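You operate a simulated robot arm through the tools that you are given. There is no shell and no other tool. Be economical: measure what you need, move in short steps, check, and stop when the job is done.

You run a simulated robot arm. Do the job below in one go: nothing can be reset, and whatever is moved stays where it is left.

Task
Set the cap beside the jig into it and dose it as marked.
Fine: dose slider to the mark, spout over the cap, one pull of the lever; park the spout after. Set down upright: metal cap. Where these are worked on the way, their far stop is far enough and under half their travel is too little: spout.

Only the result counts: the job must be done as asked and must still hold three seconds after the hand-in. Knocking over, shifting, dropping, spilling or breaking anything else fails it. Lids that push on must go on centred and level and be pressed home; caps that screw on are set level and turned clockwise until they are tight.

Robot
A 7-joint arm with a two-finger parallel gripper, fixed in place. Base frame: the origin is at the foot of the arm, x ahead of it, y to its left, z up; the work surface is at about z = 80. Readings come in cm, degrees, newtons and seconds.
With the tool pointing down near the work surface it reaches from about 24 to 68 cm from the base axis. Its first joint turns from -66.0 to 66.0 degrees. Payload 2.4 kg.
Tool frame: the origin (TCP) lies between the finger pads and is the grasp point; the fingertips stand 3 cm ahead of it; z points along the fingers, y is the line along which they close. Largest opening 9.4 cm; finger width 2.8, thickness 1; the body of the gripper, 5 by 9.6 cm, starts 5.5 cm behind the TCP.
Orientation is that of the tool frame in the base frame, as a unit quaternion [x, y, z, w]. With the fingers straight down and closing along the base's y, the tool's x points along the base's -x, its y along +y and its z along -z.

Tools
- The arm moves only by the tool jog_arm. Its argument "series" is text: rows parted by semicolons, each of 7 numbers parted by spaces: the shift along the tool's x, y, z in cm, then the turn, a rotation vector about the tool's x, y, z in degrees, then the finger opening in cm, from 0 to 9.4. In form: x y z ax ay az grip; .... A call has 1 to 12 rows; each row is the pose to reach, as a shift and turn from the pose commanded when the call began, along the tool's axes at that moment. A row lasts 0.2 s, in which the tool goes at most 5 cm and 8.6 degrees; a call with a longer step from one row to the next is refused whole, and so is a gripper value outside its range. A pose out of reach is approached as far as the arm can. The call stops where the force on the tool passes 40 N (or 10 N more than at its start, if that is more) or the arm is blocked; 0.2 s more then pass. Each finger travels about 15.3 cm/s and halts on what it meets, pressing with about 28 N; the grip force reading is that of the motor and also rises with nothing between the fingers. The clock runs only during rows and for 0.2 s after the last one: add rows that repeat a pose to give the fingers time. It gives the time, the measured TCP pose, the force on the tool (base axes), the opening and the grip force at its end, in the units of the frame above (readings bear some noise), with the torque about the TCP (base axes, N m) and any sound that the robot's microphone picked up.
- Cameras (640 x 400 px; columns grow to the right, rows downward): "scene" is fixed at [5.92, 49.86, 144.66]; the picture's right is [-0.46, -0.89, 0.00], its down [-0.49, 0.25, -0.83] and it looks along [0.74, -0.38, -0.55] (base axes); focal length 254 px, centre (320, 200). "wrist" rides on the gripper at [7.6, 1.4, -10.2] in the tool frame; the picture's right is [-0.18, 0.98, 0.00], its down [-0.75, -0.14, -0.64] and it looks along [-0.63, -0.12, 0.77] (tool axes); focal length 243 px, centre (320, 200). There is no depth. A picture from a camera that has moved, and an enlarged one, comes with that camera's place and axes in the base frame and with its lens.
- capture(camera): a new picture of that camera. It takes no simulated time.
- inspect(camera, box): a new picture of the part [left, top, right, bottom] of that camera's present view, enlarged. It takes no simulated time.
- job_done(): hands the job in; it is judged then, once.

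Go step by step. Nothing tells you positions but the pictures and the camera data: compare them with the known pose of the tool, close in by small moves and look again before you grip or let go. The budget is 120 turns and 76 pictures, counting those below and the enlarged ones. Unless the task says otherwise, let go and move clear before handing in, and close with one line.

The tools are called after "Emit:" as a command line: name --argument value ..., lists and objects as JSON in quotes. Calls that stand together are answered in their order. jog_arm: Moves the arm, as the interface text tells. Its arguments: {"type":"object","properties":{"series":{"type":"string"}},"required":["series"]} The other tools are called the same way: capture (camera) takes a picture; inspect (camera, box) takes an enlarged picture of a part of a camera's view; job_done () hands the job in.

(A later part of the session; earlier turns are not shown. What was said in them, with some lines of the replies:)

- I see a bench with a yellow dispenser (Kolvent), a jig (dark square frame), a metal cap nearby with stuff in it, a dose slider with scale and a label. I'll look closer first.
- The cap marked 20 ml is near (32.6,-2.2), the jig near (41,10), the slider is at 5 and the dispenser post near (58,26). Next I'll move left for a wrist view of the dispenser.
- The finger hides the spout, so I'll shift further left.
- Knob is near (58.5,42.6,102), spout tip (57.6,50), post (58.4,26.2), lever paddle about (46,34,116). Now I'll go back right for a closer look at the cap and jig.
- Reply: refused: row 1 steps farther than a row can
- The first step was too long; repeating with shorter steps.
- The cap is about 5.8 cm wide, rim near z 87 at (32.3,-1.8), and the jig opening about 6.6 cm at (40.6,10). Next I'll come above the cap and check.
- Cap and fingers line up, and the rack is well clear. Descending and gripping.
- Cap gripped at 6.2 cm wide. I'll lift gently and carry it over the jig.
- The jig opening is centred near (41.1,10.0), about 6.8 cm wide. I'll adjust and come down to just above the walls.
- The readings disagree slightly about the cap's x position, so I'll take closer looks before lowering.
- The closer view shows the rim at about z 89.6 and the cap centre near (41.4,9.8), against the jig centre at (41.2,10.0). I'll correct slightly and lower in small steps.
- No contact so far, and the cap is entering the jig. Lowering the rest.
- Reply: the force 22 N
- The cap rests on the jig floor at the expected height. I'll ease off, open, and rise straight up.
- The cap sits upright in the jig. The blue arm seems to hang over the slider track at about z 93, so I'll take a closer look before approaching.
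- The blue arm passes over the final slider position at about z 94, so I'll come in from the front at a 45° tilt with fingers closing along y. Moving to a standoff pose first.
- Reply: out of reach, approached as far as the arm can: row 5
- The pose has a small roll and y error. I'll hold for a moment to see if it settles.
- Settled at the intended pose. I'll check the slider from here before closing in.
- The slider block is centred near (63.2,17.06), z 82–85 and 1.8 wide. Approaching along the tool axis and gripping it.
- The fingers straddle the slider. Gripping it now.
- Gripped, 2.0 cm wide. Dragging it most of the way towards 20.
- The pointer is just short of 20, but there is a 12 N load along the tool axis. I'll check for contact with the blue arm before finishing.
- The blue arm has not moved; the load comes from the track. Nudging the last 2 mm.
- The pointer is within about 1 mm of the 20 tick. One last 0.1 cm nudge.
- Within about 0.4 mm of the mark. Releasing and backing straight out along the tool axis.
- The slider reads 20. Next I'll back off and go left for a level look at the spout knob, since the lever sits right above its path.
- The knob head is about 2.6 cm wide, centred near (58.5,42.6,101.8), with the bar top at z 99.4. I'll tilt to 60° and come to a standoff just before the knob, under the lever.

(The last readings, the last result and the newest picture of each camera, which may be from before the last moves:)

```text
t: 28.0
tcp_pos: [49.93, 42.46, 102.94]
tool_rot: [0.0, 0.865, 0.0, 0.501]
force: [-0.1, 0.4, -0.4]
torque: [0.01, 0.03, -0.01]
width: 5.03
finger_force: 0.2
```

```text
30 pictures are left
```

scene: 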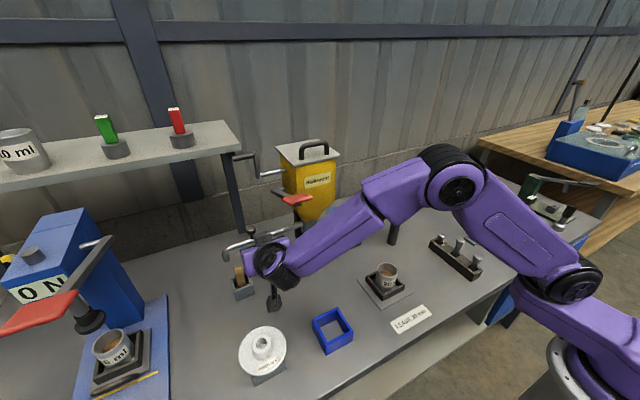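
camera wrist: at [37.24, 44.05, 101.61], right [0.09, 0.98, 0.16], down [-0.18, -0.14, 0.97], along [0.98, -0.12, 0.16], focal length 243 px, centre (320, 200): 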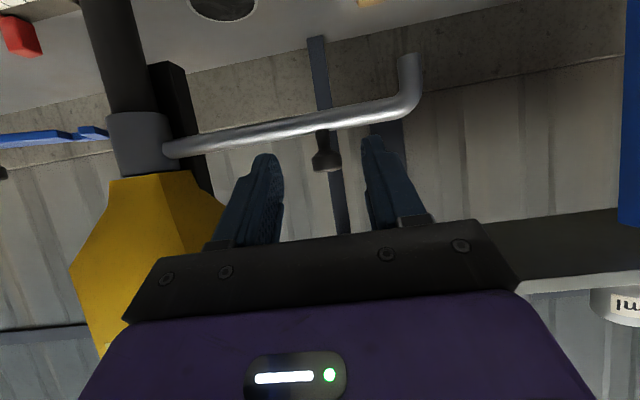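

The knob is at (58.5,42.6,101.7), as expected. Moving in level and gripping it.

Emit:
jog_arm --series "-1.6 0.1 3 0 0 0 5; -3.3 0.1 6 0 0 0 5; -3.3 0.1 6 0 0 0 5; -3.3 0.1 6 0 0 0 3.4; -3.3 0.1 6 0 0 0 2; -3.3 0.1 6 0 0 0 2"

Emit:
capture --camera "wrist"

```text
t: 29.4
tcp_pos: [56.84, 42.63, 102.83]
tool_rot: [0.0, 0.866, 0.001, 0.5]
force: [2.3, 2.6, -0.3]
torque: [0.03, 0.09, 0.25]
width: 2.56
finger_force: 45.1
```

```text
29 pictures are left
camera wrist: at [44.02, 44.02, 101.39], right [0.09, 0.98, 0.16], down [-0.18, -0.14, 0.97], along [0.98, -0.12, 0.16], focal length 243 px, centre (320, 200)
```

wrist: 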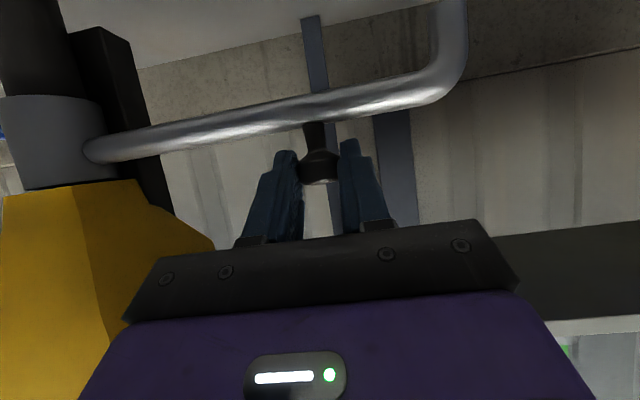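

Gripped at 2.56 cm. Starting the swing along the 16.4 cm arc about the post, 30° at first.

Emit:
jog_arm --series "0.71 -0.06 -1.24 0 0 0 2; 1.42 -0.25 -2.47 0 0 0 2; 2.12 -0.56 -3.68 0 0 0 2; 2.8 -0.99 -4.86 0 0 0 2; 3.47 -1.54 -6.0 0 0 0 2; 4.1 -2.2 -7.1 0 0 0 2"

Emit:
capture --camera "wrist"

```text
t: 30.8
tcp_pos: [48.42, 40.21, 102.96]
tool_rot: [-0.001, 0.866, 0.0, 0.499]
force: [2.1, 1.8, -12.8]
torque: [-0.06, 0.55, 0.54]
width: 2.54
finger_force: 44.9
```

```text
28 pictures are left
camera wrist: at [35.62, 41.78, 101.46], right [0.09, 0.98, 0.16], down [-0.18, -0.14, 0.97], along [0.98, -0.12, 0.16], focal length 243 px, centre (320, 200)
```

wrist: 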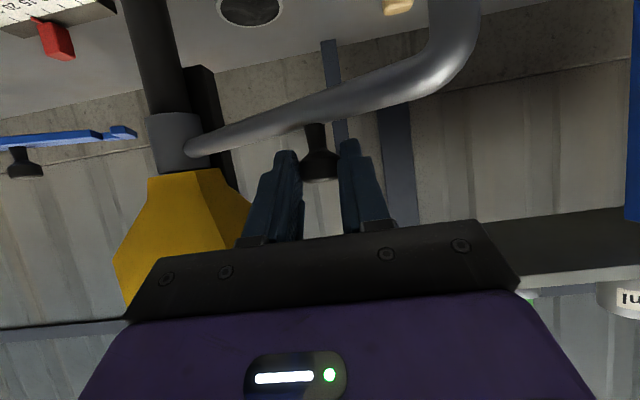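

The spout follows freely. Continuing the arc to 90°.

Emit:
jog_arm --series "0.89 -1.19 -1.54 0 0 0 2; 1.7 -2.6 -2.94 0 0 0 2; 2.41 -4.22 -4.17 0 0 0 2; 3 -6 -5.2 0 0 0 2; 3.48 -7.92 -6.02 0 0 0 2; 3.82 -9.96 -6.62 0 0 0 2; 4.03 -12.06 -6.98 0 0 0 2; 4.1 -14.2 -7.1 0 0 0 2; 4.1 -14.2 -7.1 0 0 0 2"

Emit:
capture --camera "scene"

```text
t: 32.8
tcp_pos: [40.31, 26.17, 102.97]
tool_rot: [0.002, 0.865, -0.001, 0.502]
force: [6.3, 1.6, 2.4]
torque: [-0.06, -0.06, 0.2]
width: 2.47
finger_force: 45.0
```

```text
27 pictures are left
```

scene: 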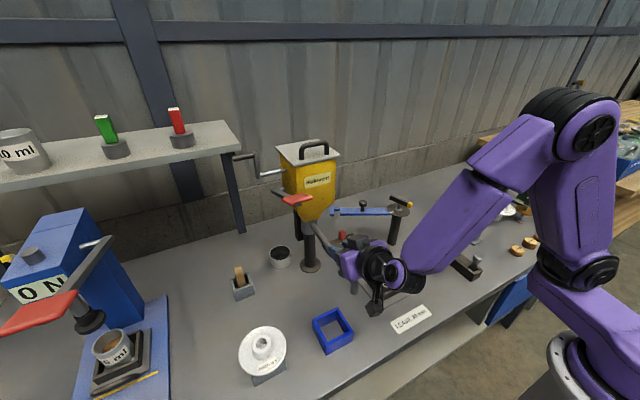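

Spout is at 90°. Continuing about 43° more until it is over the cap.

Emit:
jog_arm --series "-0.07 -2.14 0.12 0 0 0 2; -0.28 -4.24 0.48 0 0 0 2; -0.62 -6.28 1.08 0 0 0 2; -1.1 -8.2 1.9 0 0 0 2; -1.7 -9.98 2.94 0 0 0 2; -2.23 -11.25 3.86 0 0 0 2; -2.23 -11.25 3.86 0 0 0 2"

Emit:
capture --camera "wrist"

Emit:
inspect --camera "scene" --box '[290, 200, 450, 300]'

```text
t: 34.4
tcp_pos: [44.86, 14.89, 102.87]
tool_rot: [0.001, 0.866, -0.001, 0.499]
force: [-6.7, 4.7, -8.0]
torque: [0.03, 0.1, 0.49]
width: 2.52
finger_force: 45.1
```

```text
26 pictures are left
camera wrist: at [31.99, 16.43, 101.49], right [0.09, 0.98, 0.16], down [-0.18, -0.14, 0.97], along [0.98, -0.12, 0.16], focal length 243 px, centre (320, 200)
```

wrist: 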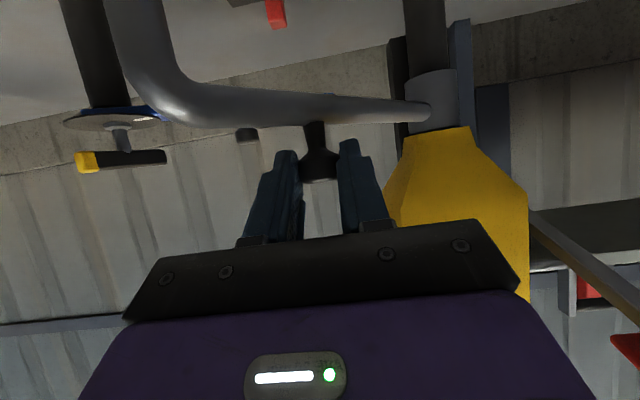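

```text
4.00 times, centred on (370, 250) of scene
camera zoom: at [5.91, 49.87, 144.66], right [-0.46, -0.89, 0.0], down [-0.49, 0.25, -0.83], along [0.74, -0.38, -0.55], focal length 1017 px, centre (120, 0)
```

zoom: 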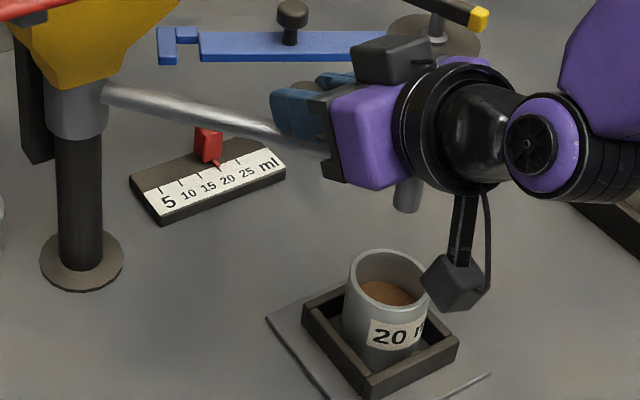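

The spout tip is over the cap at about (41.4,9.9). Releasing the knob and backing off to verify.

Emit:
jog_arm --series "0 0 0 0 0 0 3.4; 0 0 0 0 0 0 4.6; 0 0 -3 0 0 0 4.6; 0 0 -7 0 0 0 4.6; 0 0 -11 0 0 0 4.6; 0 0 -14 0 0 0 4.6"

Emit:
capture --camera "wrist"

Emit:
inspect --camera "scene" --box '[270, 150, 430, 300]'

```text
t: 35.8
tcp_pos: [32.58, 14.79, 109.98]
tool_rot: [0.0, 0.866, 0.001, 0.5]
force: [-0.4, 0.0, 0.0]
torque: [0.04, -0.02, 0.01]
width: 4.59
finger_force: 0.1
```

```text
24 pictures are left
camera wrist: at [19.8, 16.21, 108.58], right [0.09, 0.98, 0.16], down [-0.18, -0.14, 0.97], along [0.98, -0.12, 0.16], focal length 243 px, centre (320, 200)
```

wrist: 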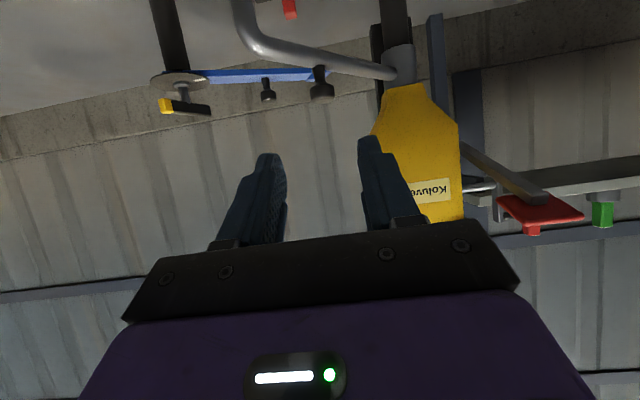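

```text
2.67 times, centred on (350, 225) of scene
camera zoom: at [5.92, 49.86, 144.66], right [-0.46, -0.89, 0.0], down [-0.49, 0.25, -0.83], along [0.74, -0.38, -0.55], focal length 678 px, centre (240, 133)
```

zoom: 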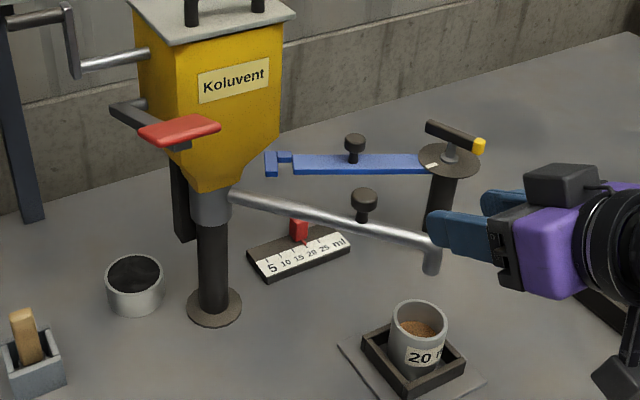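

Projected straight down, the spout tip falls on the cap centre within a few mm, and the slider is unchanged. Next is the lever: I'll turn the tool vertical and go to the front of the paddle.

Emit:
jog_arm --series "-1.95 2.46 -0.63 0 7.5 0 3; -3.9 4.9 -1.26 0 15 0 2; -5.85 7.4 -1.9 0 22.5 0 1; -7.8 9.85 -2.5 0 30 0 0; -9.75 12.3 -3.15 0 37.5 0 0; -11.7 14.8 -3.8 0 45 0 0; -13.6 17.2 -4.4 0 52.5 0 0; -15.5 19.7 -5 0 60 0 0; -15.5 19.7 -5 0 60 0 0"

Emit:
capture --camera "wrist"

```text
t: 37.8
tcp_pos: [35.82, 34.54, 125.94]
tool_rot: [0.0, 1.0, 0.0, -0.001]
force: [0.2, 0.0, -0.6]
torque: [-0.01, -0.03, -0.01]
width: 0.0
finger_force: 27.7
```

```text
22 pictures are left
camera wrist: at [28.19, 35.98, 136.3], right [0.18, 0.98, 0.0], down [0.75, -0.14, 0.64], along [0.63, -0.12, -0.77], focal length 243 px, centre (320, 200)
```

wrist: 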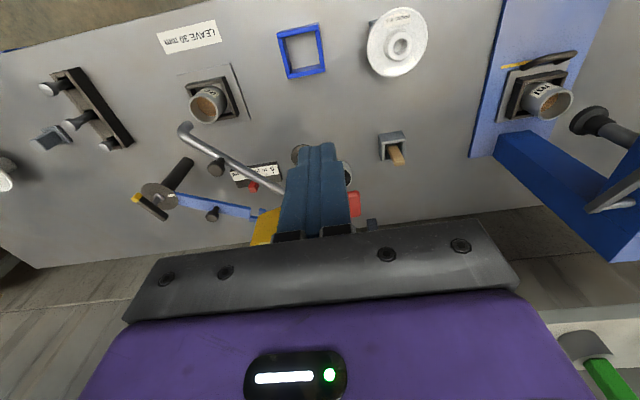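

I'll zoom in to verify spout over cap and to see the paddle better.

Emit:
inspect --camera "wrist" --box '[160, 60, 260, 150]'

Emit:
inspect --camera "scene" --box '[250, 130, 350, 220]'

```text
4.44 times, centred on (210, 105) of wrist
camera zoom: at [28.19, 35.98, 136.3], right [0.18, 0.98, 0.0], down [0.75, -0.14, 0.64], along [0.63, -0.12, -0.77], focal length 1078 px, centre (809, 622)
```

zoom: 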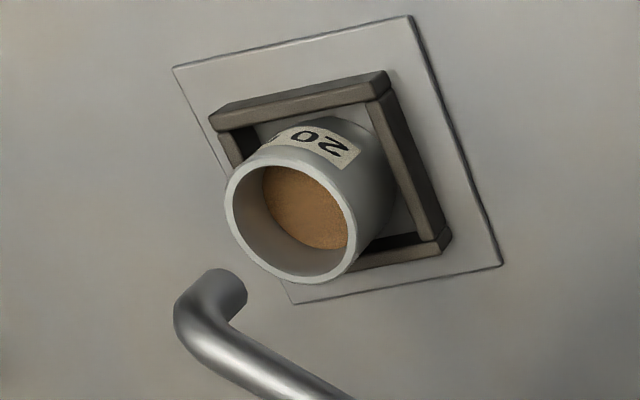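

```text
4.44 times, centred on (300, 175) of scene
camera zoom: at [5.92, 49.86, 144.66], right [-0.46, -0.89, 0.0], down [-0.49, 0.25, -0.83], along [0.74, -0.38, -0.55], focal length 1130 px, centre (409, 311)
```

zoom: 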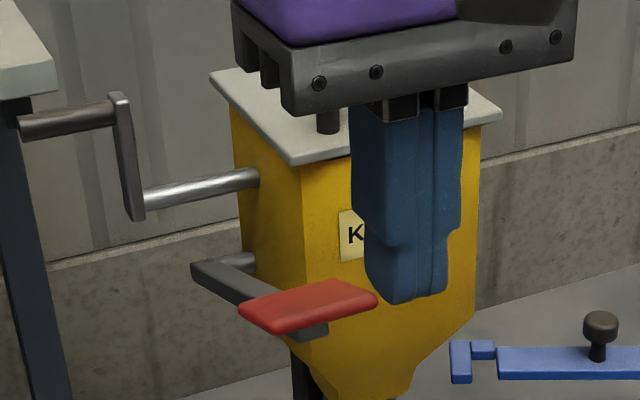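

Estimates put the tip within about 0.8 cm of the cap centre. I'll check from straight above, free of parallax, before pulling the lever.

Emit:
jog_arm --series "-1.25 -3.25 1.25 0 0 0 0; -2.5 -6.5 2.5 0 0 0 0; -3.75 -9.75 3.75 0 0 0 0; -5 -13 5 0 0 0 0; -6.25 -16.25 6.25 0 0 0 0; -7.5 -19.5 7.5 0 0 0 0; -8.75 -22.75 8.75 0 0 0 0; -10 -26 10 0 0 0 0; -10 -26 10 0 0 0 0"

Emit:
inspect --camera "wrist" --box '[240, 0, 420, 110]'

```text
t: 39.8
tcp_pos: [46.12, 8.8, 116.02]
tool_rot: [0.0, 1.0, 0.0, 0.0]
force: [0.4, -0.4, 0.3]
torque: [-0.01, -0.04, -0.01]
width: 0.01
finger_force: 28.0
```

```text
3.56 times, centred on (330, 55) of wrist
camera zoom: at [38.42, 10.18, 126.39], right [0.18, 0.98, 0.0], down [0.75, -0.14, 0.64], along [0.63, -0.12, -0.77], focal length 863 px, centre (284, 716)
```

zoom: 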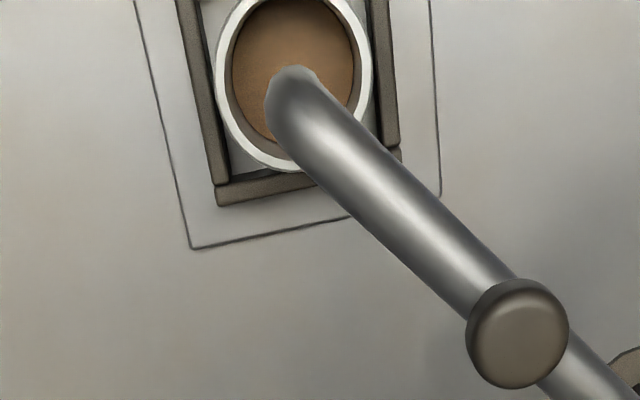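

The tip sits within about 0.5 cm of the cap centre, which is good. Now going above the lever paddle.

Emit:
jog_arm --series "2 2 -3.5 0 0 0 0; 4 4 -7 0 0 0 0; 6 7 -10 0 0 0 0; 6 11.5 -10 0 0 0 0; 6 16 -10 0 0 0 0; 6 20.5 -10 0 0 0 0; 4 24 -10 0 0 0 0; 1 25.6 -10 0 0 0 0; 0.3 25.6 -8 0 0 0 0; 0.3 25.6 -8 0 0 0 0"

Emit:
inspect --camera "scene" --box '[240, 120, 360, 220]'

Emit:
capture --camera "wrist"

```text
t: 42.0
tcp_pos: [45.73, 34.37, 123.66]
tool_rot: [0.0, 1.0, 0.0, 0.0]
force: [-0.4, 0.3, 0.1]
torque: [-0.01, 0.01, -0.01]
width: 0.0
finger_force: 27.6
```

```text
4.00 times, centred on (300, 170) of scene
camera zoom: at [5.92, 49.86, 144.66], right [-0.46, -0.89, 0.0], down [-0.49, 0.25, -0.83], along [0.74, -0.38, -0.55], focal length 1017 px, centre (400, 320)
```

zoom: 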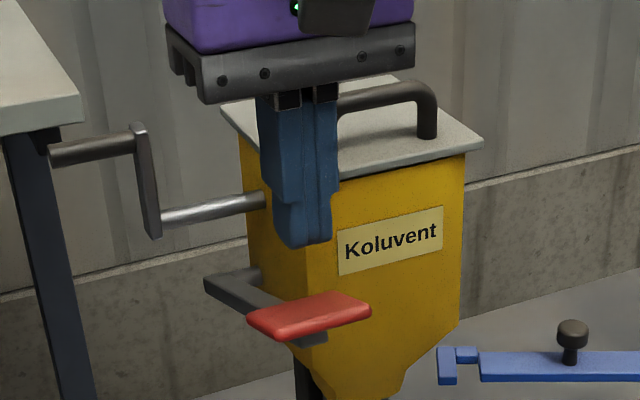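

```text
17 pictures are left
camera wrist: at [38.09, 35.91, 134.1], right [0.18, 0.98, 0.0], down [0.75, -0.14, 0.64], along [0.63, -0.12, -0.77], focal length 243 px, centre (320, 200)
```

wrist: 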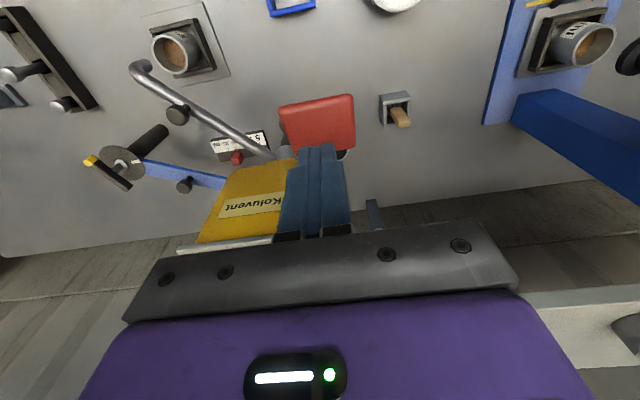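

The fingertip is centred above the paddle, about 4 cm clear. Pressing straight down in steps.

Emit:
jog_arm --series "0 0 2 0 0 0 0; 0 0 3.6 0 0 0 0; 0 0 4.4 0 0 0 0; 0 0 5.2 0 0 0 0; 0 0 6 0 0 0 0; 0 0 7 0 0 0 0; 0 0 8 0 0 0 0"

Emit:
inspect --camera "scene" --box '[240, 120, 360, 220]'

```text
t: 43.6
tcp_pos: [45.8, 34.22, 115.83]
tool_rot: [0.001, 1.0, 0.0, 0.0]
force: [0.0, 0.0, 1.9]
torque: [0.0, 0.06, 0.02]
width: 0.0
finger_force: 27.8
```

```text
4.00 times, centred on (300, 170) of scene
camera zoom: at [5.92, 49.86, 144.66], right [-0.46, -0.89, 0.0], down [-0.49, 0.25, -0.83], along [0.74, -0.38, -0.55], focal length 1017 px, centre (400, 320)
```

zoom: 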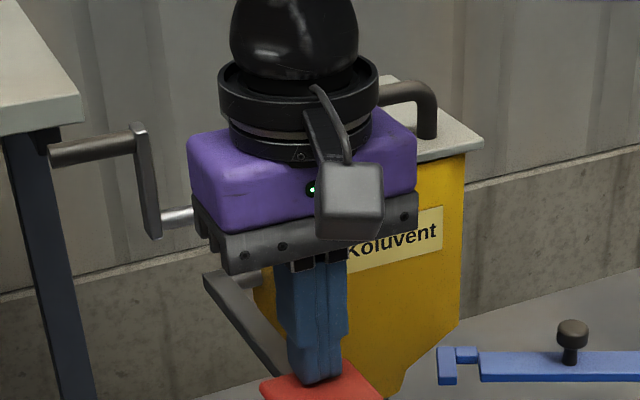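

The lever goes down easily. Continuing until it meets its stop.

Emit:
jog_arm --series "0 0 0.8 0 0 0 0; 0 0 1.6 0 0 0 0; 0 0 2.4 0 0 0 0; 0 0 3.2 0 0 0 0; 0 0 4 0 0 0 0; 0 0 4.8 0 0 0 0; 0 0 5.6 0 0 0 0; 0 0 6.4 0 0 0 0; 0 0 7.2 0 0 0 0; 0 0 8 0 0 0 0"

Emit:
inspect --camera "scene" --box '[240, 150, 360, 250]'

```text
t: 45.6
tcp_pos: [45.93, 34.29, 109.4]
tool_rot: [0.001, 1.0, 0.002, 0.004]
force: [-6.4, -4.8, 11.3]
torque: [-0.16, 0.06, -0.09]
width: 0.0
finger_force: 28.3
stopped in row 10: the force on the tool passed its limit at 48 N (the readings are from after the stop); the commanded pose is now the measured one
```

```text
4.00 times, centred on (300, 200) of scene
camera zoom: at [5.88, 49.83, 144.67], right [-0.46, -0.89, 0.0], down [-0.49, 0.26, -0.83], along [0.74, -0.38, -0.55], focal length 1017 px, centre (400, 200)
```

zoom: 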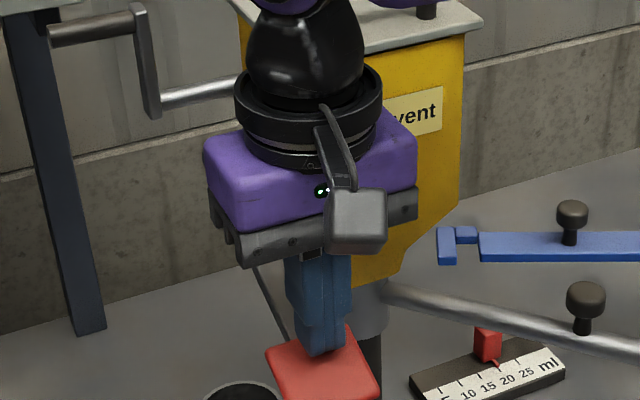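

The lever reached its stop at the bottom. Rising straight up to let it return.

Emit:
jog_arm --series "0 0 0 0 0 0 0; 0 0 -1.5 0 0 0 0; 0 0 -3.5 0 0 0 0; 0 0 -6 0 0 0 0; 0 0 -9 0 0 0 0; 0 0 -12 0 0 0 0; 0 0 -15 0 0 0 0; 2 0 -18 0 0 0 0; 6 0 -19 0 0 0 0; 10 0 -19 0 0 0 0"

Emit:
capture --camera "scene"

Emit:
inspect --camera "wrist" --box '[130, 60, 290, 180]'

```text
t: 47.8
tcp_pos: [35.7, 34.42, 128.12]
tool_rot: [0.001, 1.0, 0.002, 0.005]
force: [0.7, 0.9, 0.1]
torque: [0.0, -0.01, 0.0]
width: 0.0
finger_force: 28.0
```

```text
14 pictures are left
```

scene: 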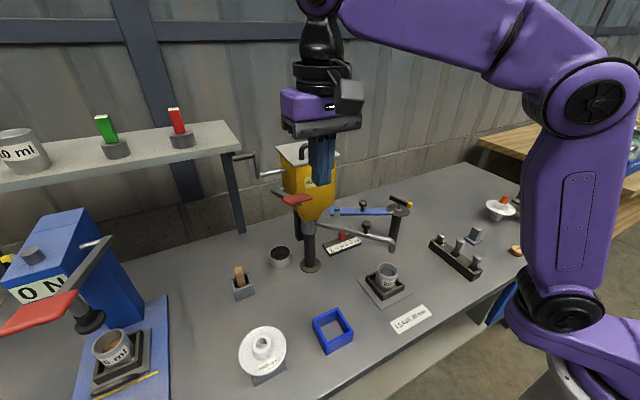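

```text
3.33 times, centred on (210, 120) of wrist
camera zoom: at [27.81, 35.77, 138.42], right [0.19, 0.98, 0.01], down [0.75, -0.15, 0.65], along [0.64, -0.12, -0.76], focal length 809 px, centre (687, 467)
```

zoom: 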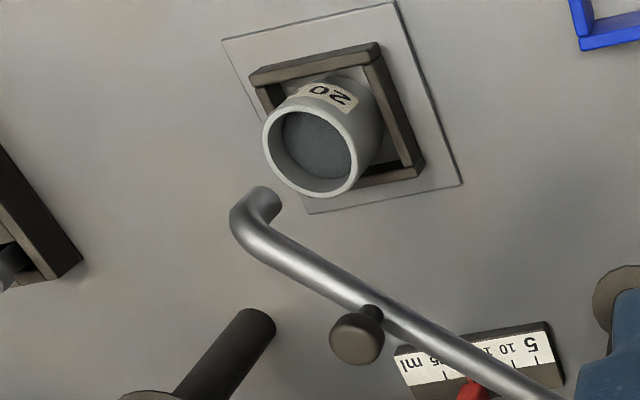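

The cap's content has changed: it is dosed, and the lever has sprung back. Now to park the spout, I'll tilt to 60° again and go to a standoff before the knob.

Emit:
jog_arm --series "0 -2.5 3 0 -7.5 0 1; 0 -5 6 0 -15 0 2; 0 -7.5 9 0 -22.5 0 3; 0 -10 12 0 -30 0 4; 0 -12.4 15.2 0 -37.5 0 5; 0 -14.8 18.4 0 -45 0 5; 0 -17.2 21.5 0 -52.5 0 5; -0.3 -19.5 24.6 0 -60.5 0 5; -0.3 -19.5 24.6 0 -60.5 0 5"

Emit:
capture --camera "wrist"

```text
t: 49.8
tcp_pos: [37.82, 12.94, 103.5]
tool_rot: [0.037, 0.86, -0.019, 0.508]
force: [-4.8, 4.3, -0.1]
torque: [-0.16, -0.17, -0.22]
width: 4.97
finger_force: 0.1
out of reach, approached as far as the arm can: row 6
```

```text
12 pictures are left
camera wrist: at [25.33, 15.4, 101.91], right [0.17, 0.97, 0.17], down [-0.21, -0.13, 0.97], along [0.96, -0.2, 0.18], focal length 243 px, centre (320, 200)
```

wrist: 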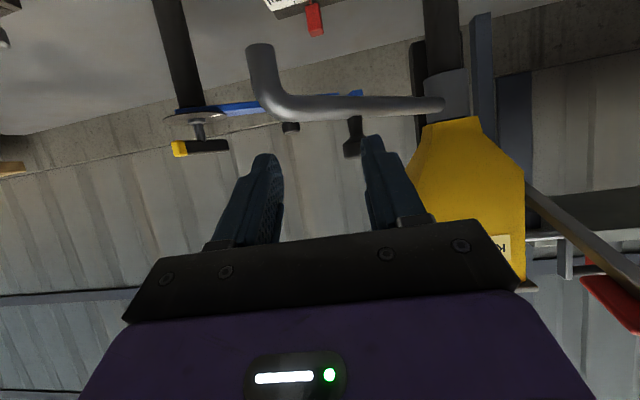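

Still settling; I'll hold briefly.

Emit:
jog_arm --series "0 0 0 0 0 0 5; 0 0 0 0 0 0 5; 0 0 0 0 0 0 5"

Emit:
capture --camera "wrist"

```text
t: 50.6
tcp_pos: [36.45, 14.93, 103.51]
tool_rot: [0.002, 0.862, 0.002, 0.508]
force: [-0.5, -0.5, -0.5]
torque: [0.01, 0.02, 0.01]
width: 4.98
finger_force: 0.0
```

```text
11 pictures are left
camera wrist: at [23.57, 16.42, 101.93], right [0.09, 0.98, 0.17], down [-0.2, -0.15, 0.97], along [0.98, -0.12, 0.18], focal length 243 px, centre (320, 200)
```

wrist: 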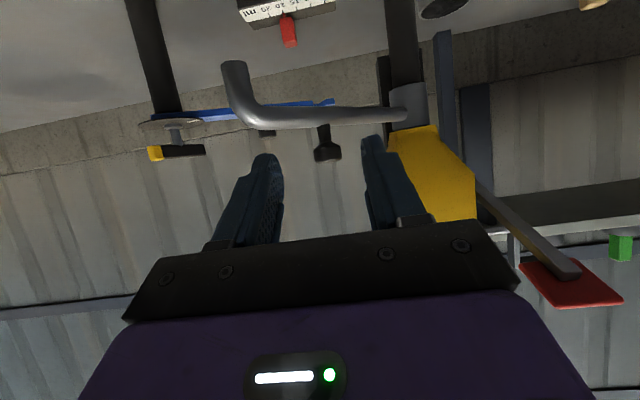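

Settled; the knob is at (46.6,15.05,101.8) between the fingers' line. Moving in and gripping.

Emit:
jog_arm --series "-1.2 0.1 2.6 0 0 0 5; -2.4 0.12 5.2 0 0 0 5; -3.42 0.12 7.7 0 0 0 5; -3.42 0.12 7.7 0 0 0 5; -3.42 0.12 7.7 0 0 0 3.4; -3.42 0.12 7.7 0 0 0 2; -3.42 0.12 7.7 0 0 0 2"

```text
t: 52.2
tcp_pos: [44.69, 14.92, 103.08]
tool_rot: [0.0, 0.862, 0.003, 0.508]
force: [9.1, 11.0, -2.7]
torque: [0.0, 0.24, 0.47]
width: 2.52
finger_force: 45.7
```

Knob gripped. Swinging the spout back along the same arc.

Emit:
jog_arm --series "0.65 1.63 -1.18 0 0 0 2; 1.24 3.57 -2.24 0 0 0 2; 1.69 5.66 -3.05 0 0 0 2; 2 7.86 -3.6 0 0 0 2; 2.15 10.13 -3.89 0 0 0 2; 2.15 12.41 -3.89 0 0 0 2; 2 14.68 -3.6 0 0 0 2; 1.69 16.88 -3.05 0 0 0 2; 1.24 18.97 -2.24 0 0 0 2; 0.65 20.91 -1.18 0 0 0 2; 0.65 20.91 -1.18 0 0 0 2"

Emit:
capture --camera "wrist"

```text
t: 54.6
tcp_pos: [43.32, 35.94, 102.87]
tool_rot: [0.001, 0.862, 0.002, 0.508]
force: [-1.8, -1.8, -1.7]
torque: [-0.25, -0.18, -0.51]
width: 2.42
finger_force: 44.4
```

```text
10 pictures are left
camera wrist: at [30.57, 37.29, 101.24], right [0.09, 0.98, 0.17], down [-0.2, -0.15, 0.97], along [0.98, -0.12, 0.18], focal length 243 px, centre (320, 200)
```

wrist: 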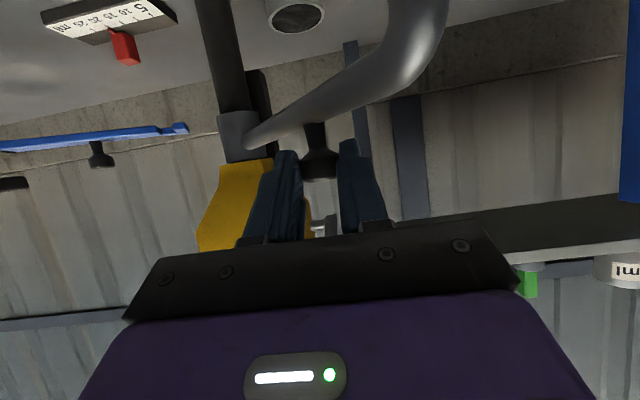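

Going on with the rest of the arc back to the park position.

Emit:
jog_arm --series "-0.71 1.75 1.29 0 0 0 2; -1.54 3.28 2.77 0 0 0 2; -2.46 4.56 4.44 0 0 0 2; -3.46 5.57 6.24 0 0 0 2; -4.51 6.27 8.14 0 0 0 2; -5.47 6.64 9.86 0 0 0 2; -6.5 6.76 11.7 0 0 0 2; -6.5 6.76 11.7 0 0 0 2; -6.5 6.76 11.7 0 0 0 2"

Emit:
capture --camera "wrist"

```text
t: 56.6
tcp_pos: [56.82, 42.51, 102.79]
tool_rot: [0.001, 0.861, 0.001, 0.508]
force: [-1.2, 0.9, -2.0]
torque: [-0.05, 0.44, -0.08]
width: 2.57
finger_force: 45.1
```

```text
9 pictures are left
camera wrist: at [44.04, 44.03, 101.27], right [0.09, 0.98, 0.17], down [-0.2, -0.15, 0.97], along [0.98, -0.12, 0.18], focal length 243 px, centre (320, 200)
```

wrist: 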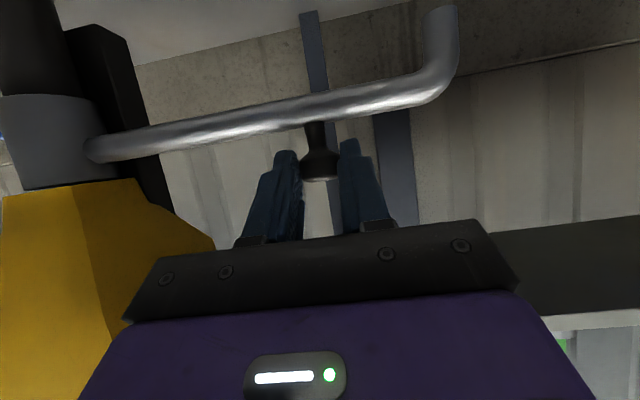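

The spout is back where it started. Releasing and backing out level, clear of the lever.

Emit:
jog_arm --series "0 0 0 0 0 0 3.4; 0 0 0 0 0 0 5; 1.5 0 -2.6 0 0 0 5; 3.4 0 -6.1 0 0 0 5; 5.5 1 -10 0 0 0 5; 7.7 2 -14 0 0 0 5; 9.5 3 -17 0 0 0 5"

Emit:
inspect --camera "scene" --box '[220, 130, 420, 280]'

```text
t: 58.2
tcp_pos: [37.21, 45.64, 102.87]
tool_rot: [0.002, 0.861, 0.002, 0.508]
force: [0.0, -0.7, -0.6]
torque: [0.01, 0.0, 0.01]
width: 5.0
finger_force: 0.0
```

```text
2.67 times, centred on (320, 205) of scene
camera zoom: at [5.93, 49.86, 144.66], right [-0.46, -0.89, 0.0], down [-0.49, 0.25, -0.83], along [0.74, -0.38, -0.55], focal length 678 px, centre (320, 187)
```

zoom: 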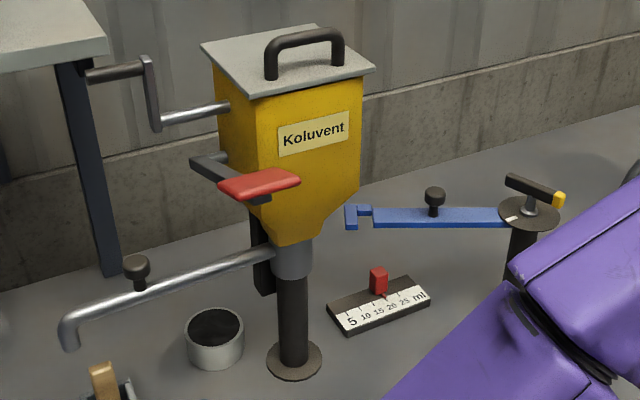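

The spout, lever and blue arm match the starting picture and the slider reads 20. I'll lift the arm clear and check the cap once more.

Emit:
jog_arm --series "-2 0 -3.5 0 0 0 5; -5 0 -6 0 0 0 5; -8 0 -8 0 0 0 5; -11 0 -9 0 0 0 5"

Emit:
capture --camera "scene"

Emit:
inspect --camera "scene" --box '[310, 210, 470, 310]'

```text
t: 59.2
tcp_pos: [34.61, 45.61, 116.92]
tool_rot: [0.002, 0.862, 0.001, 0.507]
force: [0.6, 0.0, 0.9]
torque: [0.02, -0.03, 0.01]
width: 5.04
finger_force: 0.1
```

```text
7 pictures are left
```

scene: 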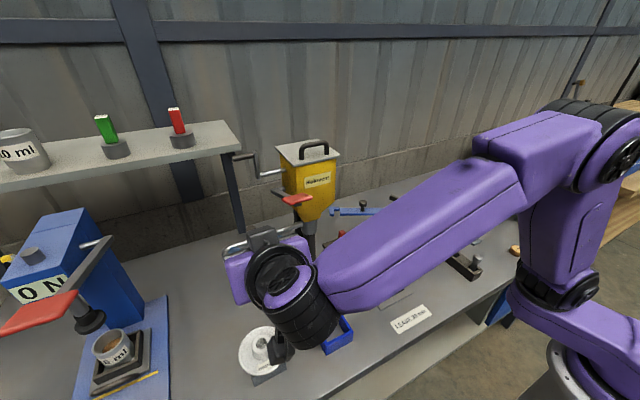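

```text
4.00 times, centred on (390, 260) of scene
camera zoom: at [5.92, 49.86, 144.66], right [-0.46, -0.89, 0.0], down [-0.49, 0.25, -0.83], along [0.74, -0.38, -0.55], focal length 1017 px, centre (40, -40)
```

zoom: 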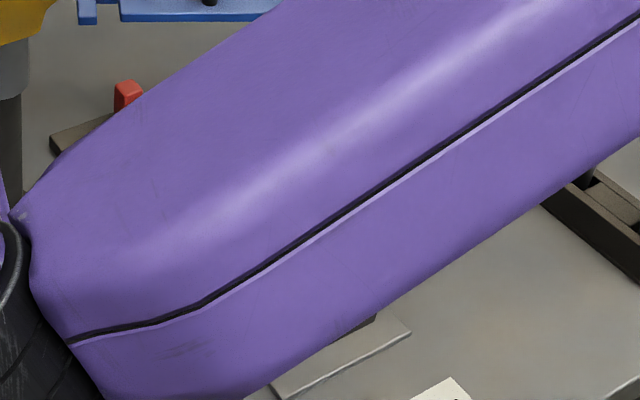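

The forearm hides the cap from the scene camera, so I'll straighten the tool higher up for a last look.

Emit:
jog_arm --series "-2 -2 -1 0 7.5 0 5; -4 -4 -2 0 15 0 5; -6 -6 -3 0 22.5 0 5; -8 -8 -4 0 30 0 5; -10 -10 -5 0 37.5 0 5; -11 -12 -5.5 0 45 0 5; -12 -14 -6 0 52.5 0 5; -13 -15 -6.5 0 60 0 5; -13 -15 -6.5 0 60 0 5; -13 -15 -6.5 0 60 0 5"

Emit:
capture --camera "scene"

Emit:
capture --camera "wrist"

```text
t: 61.4
tcp_pos: [35.36, 30.28, 131.29]
tool_rot: [0.0, 1.0, 0.001, 0.009]
force: [0.0, -0.1, -0.4]
torque: [-0.02, 0.0, 0.02]
width: 4.99
finger_force: 0.0
```

```text
5 pictures are left
```

scene: 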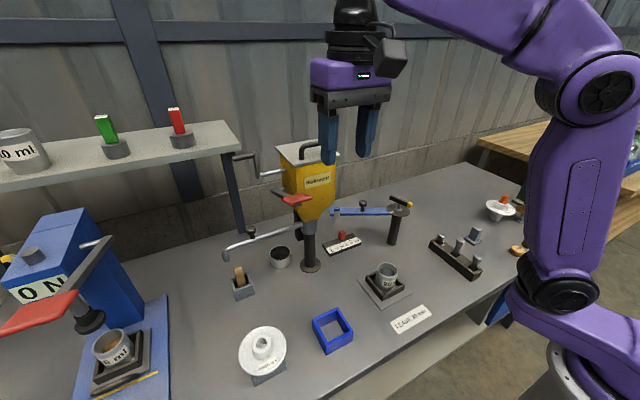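

```text
4 pictures are left
camera wrist: at [27.52, 31.68, 141.49], right [0.18, 0.98, 0.01], down [0.74, -0.14, 0.65], along [0.64, -0.11, -0.76], focal length 243 px, centre (320, 200)
```

wrist: 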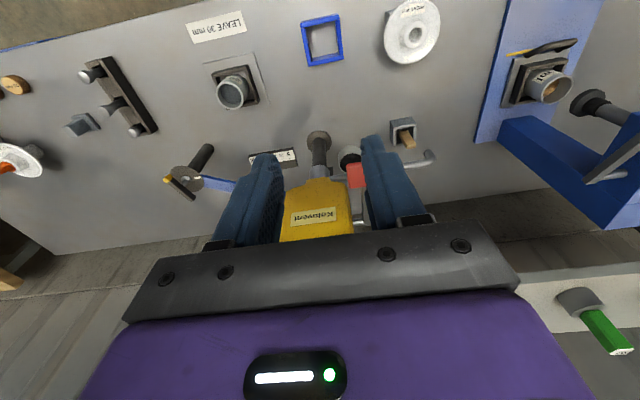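

The cap stands upright and dosed in the jig, the slider is at 20, the spout is parked and the arm is clear. Handing in.

Emit:
job_done

```text
The job is handed in.
```

The 20 ml cap stands upright in the jig, dosed with one lever pull at the 20 mark; the spout is parked and the arm is clear.
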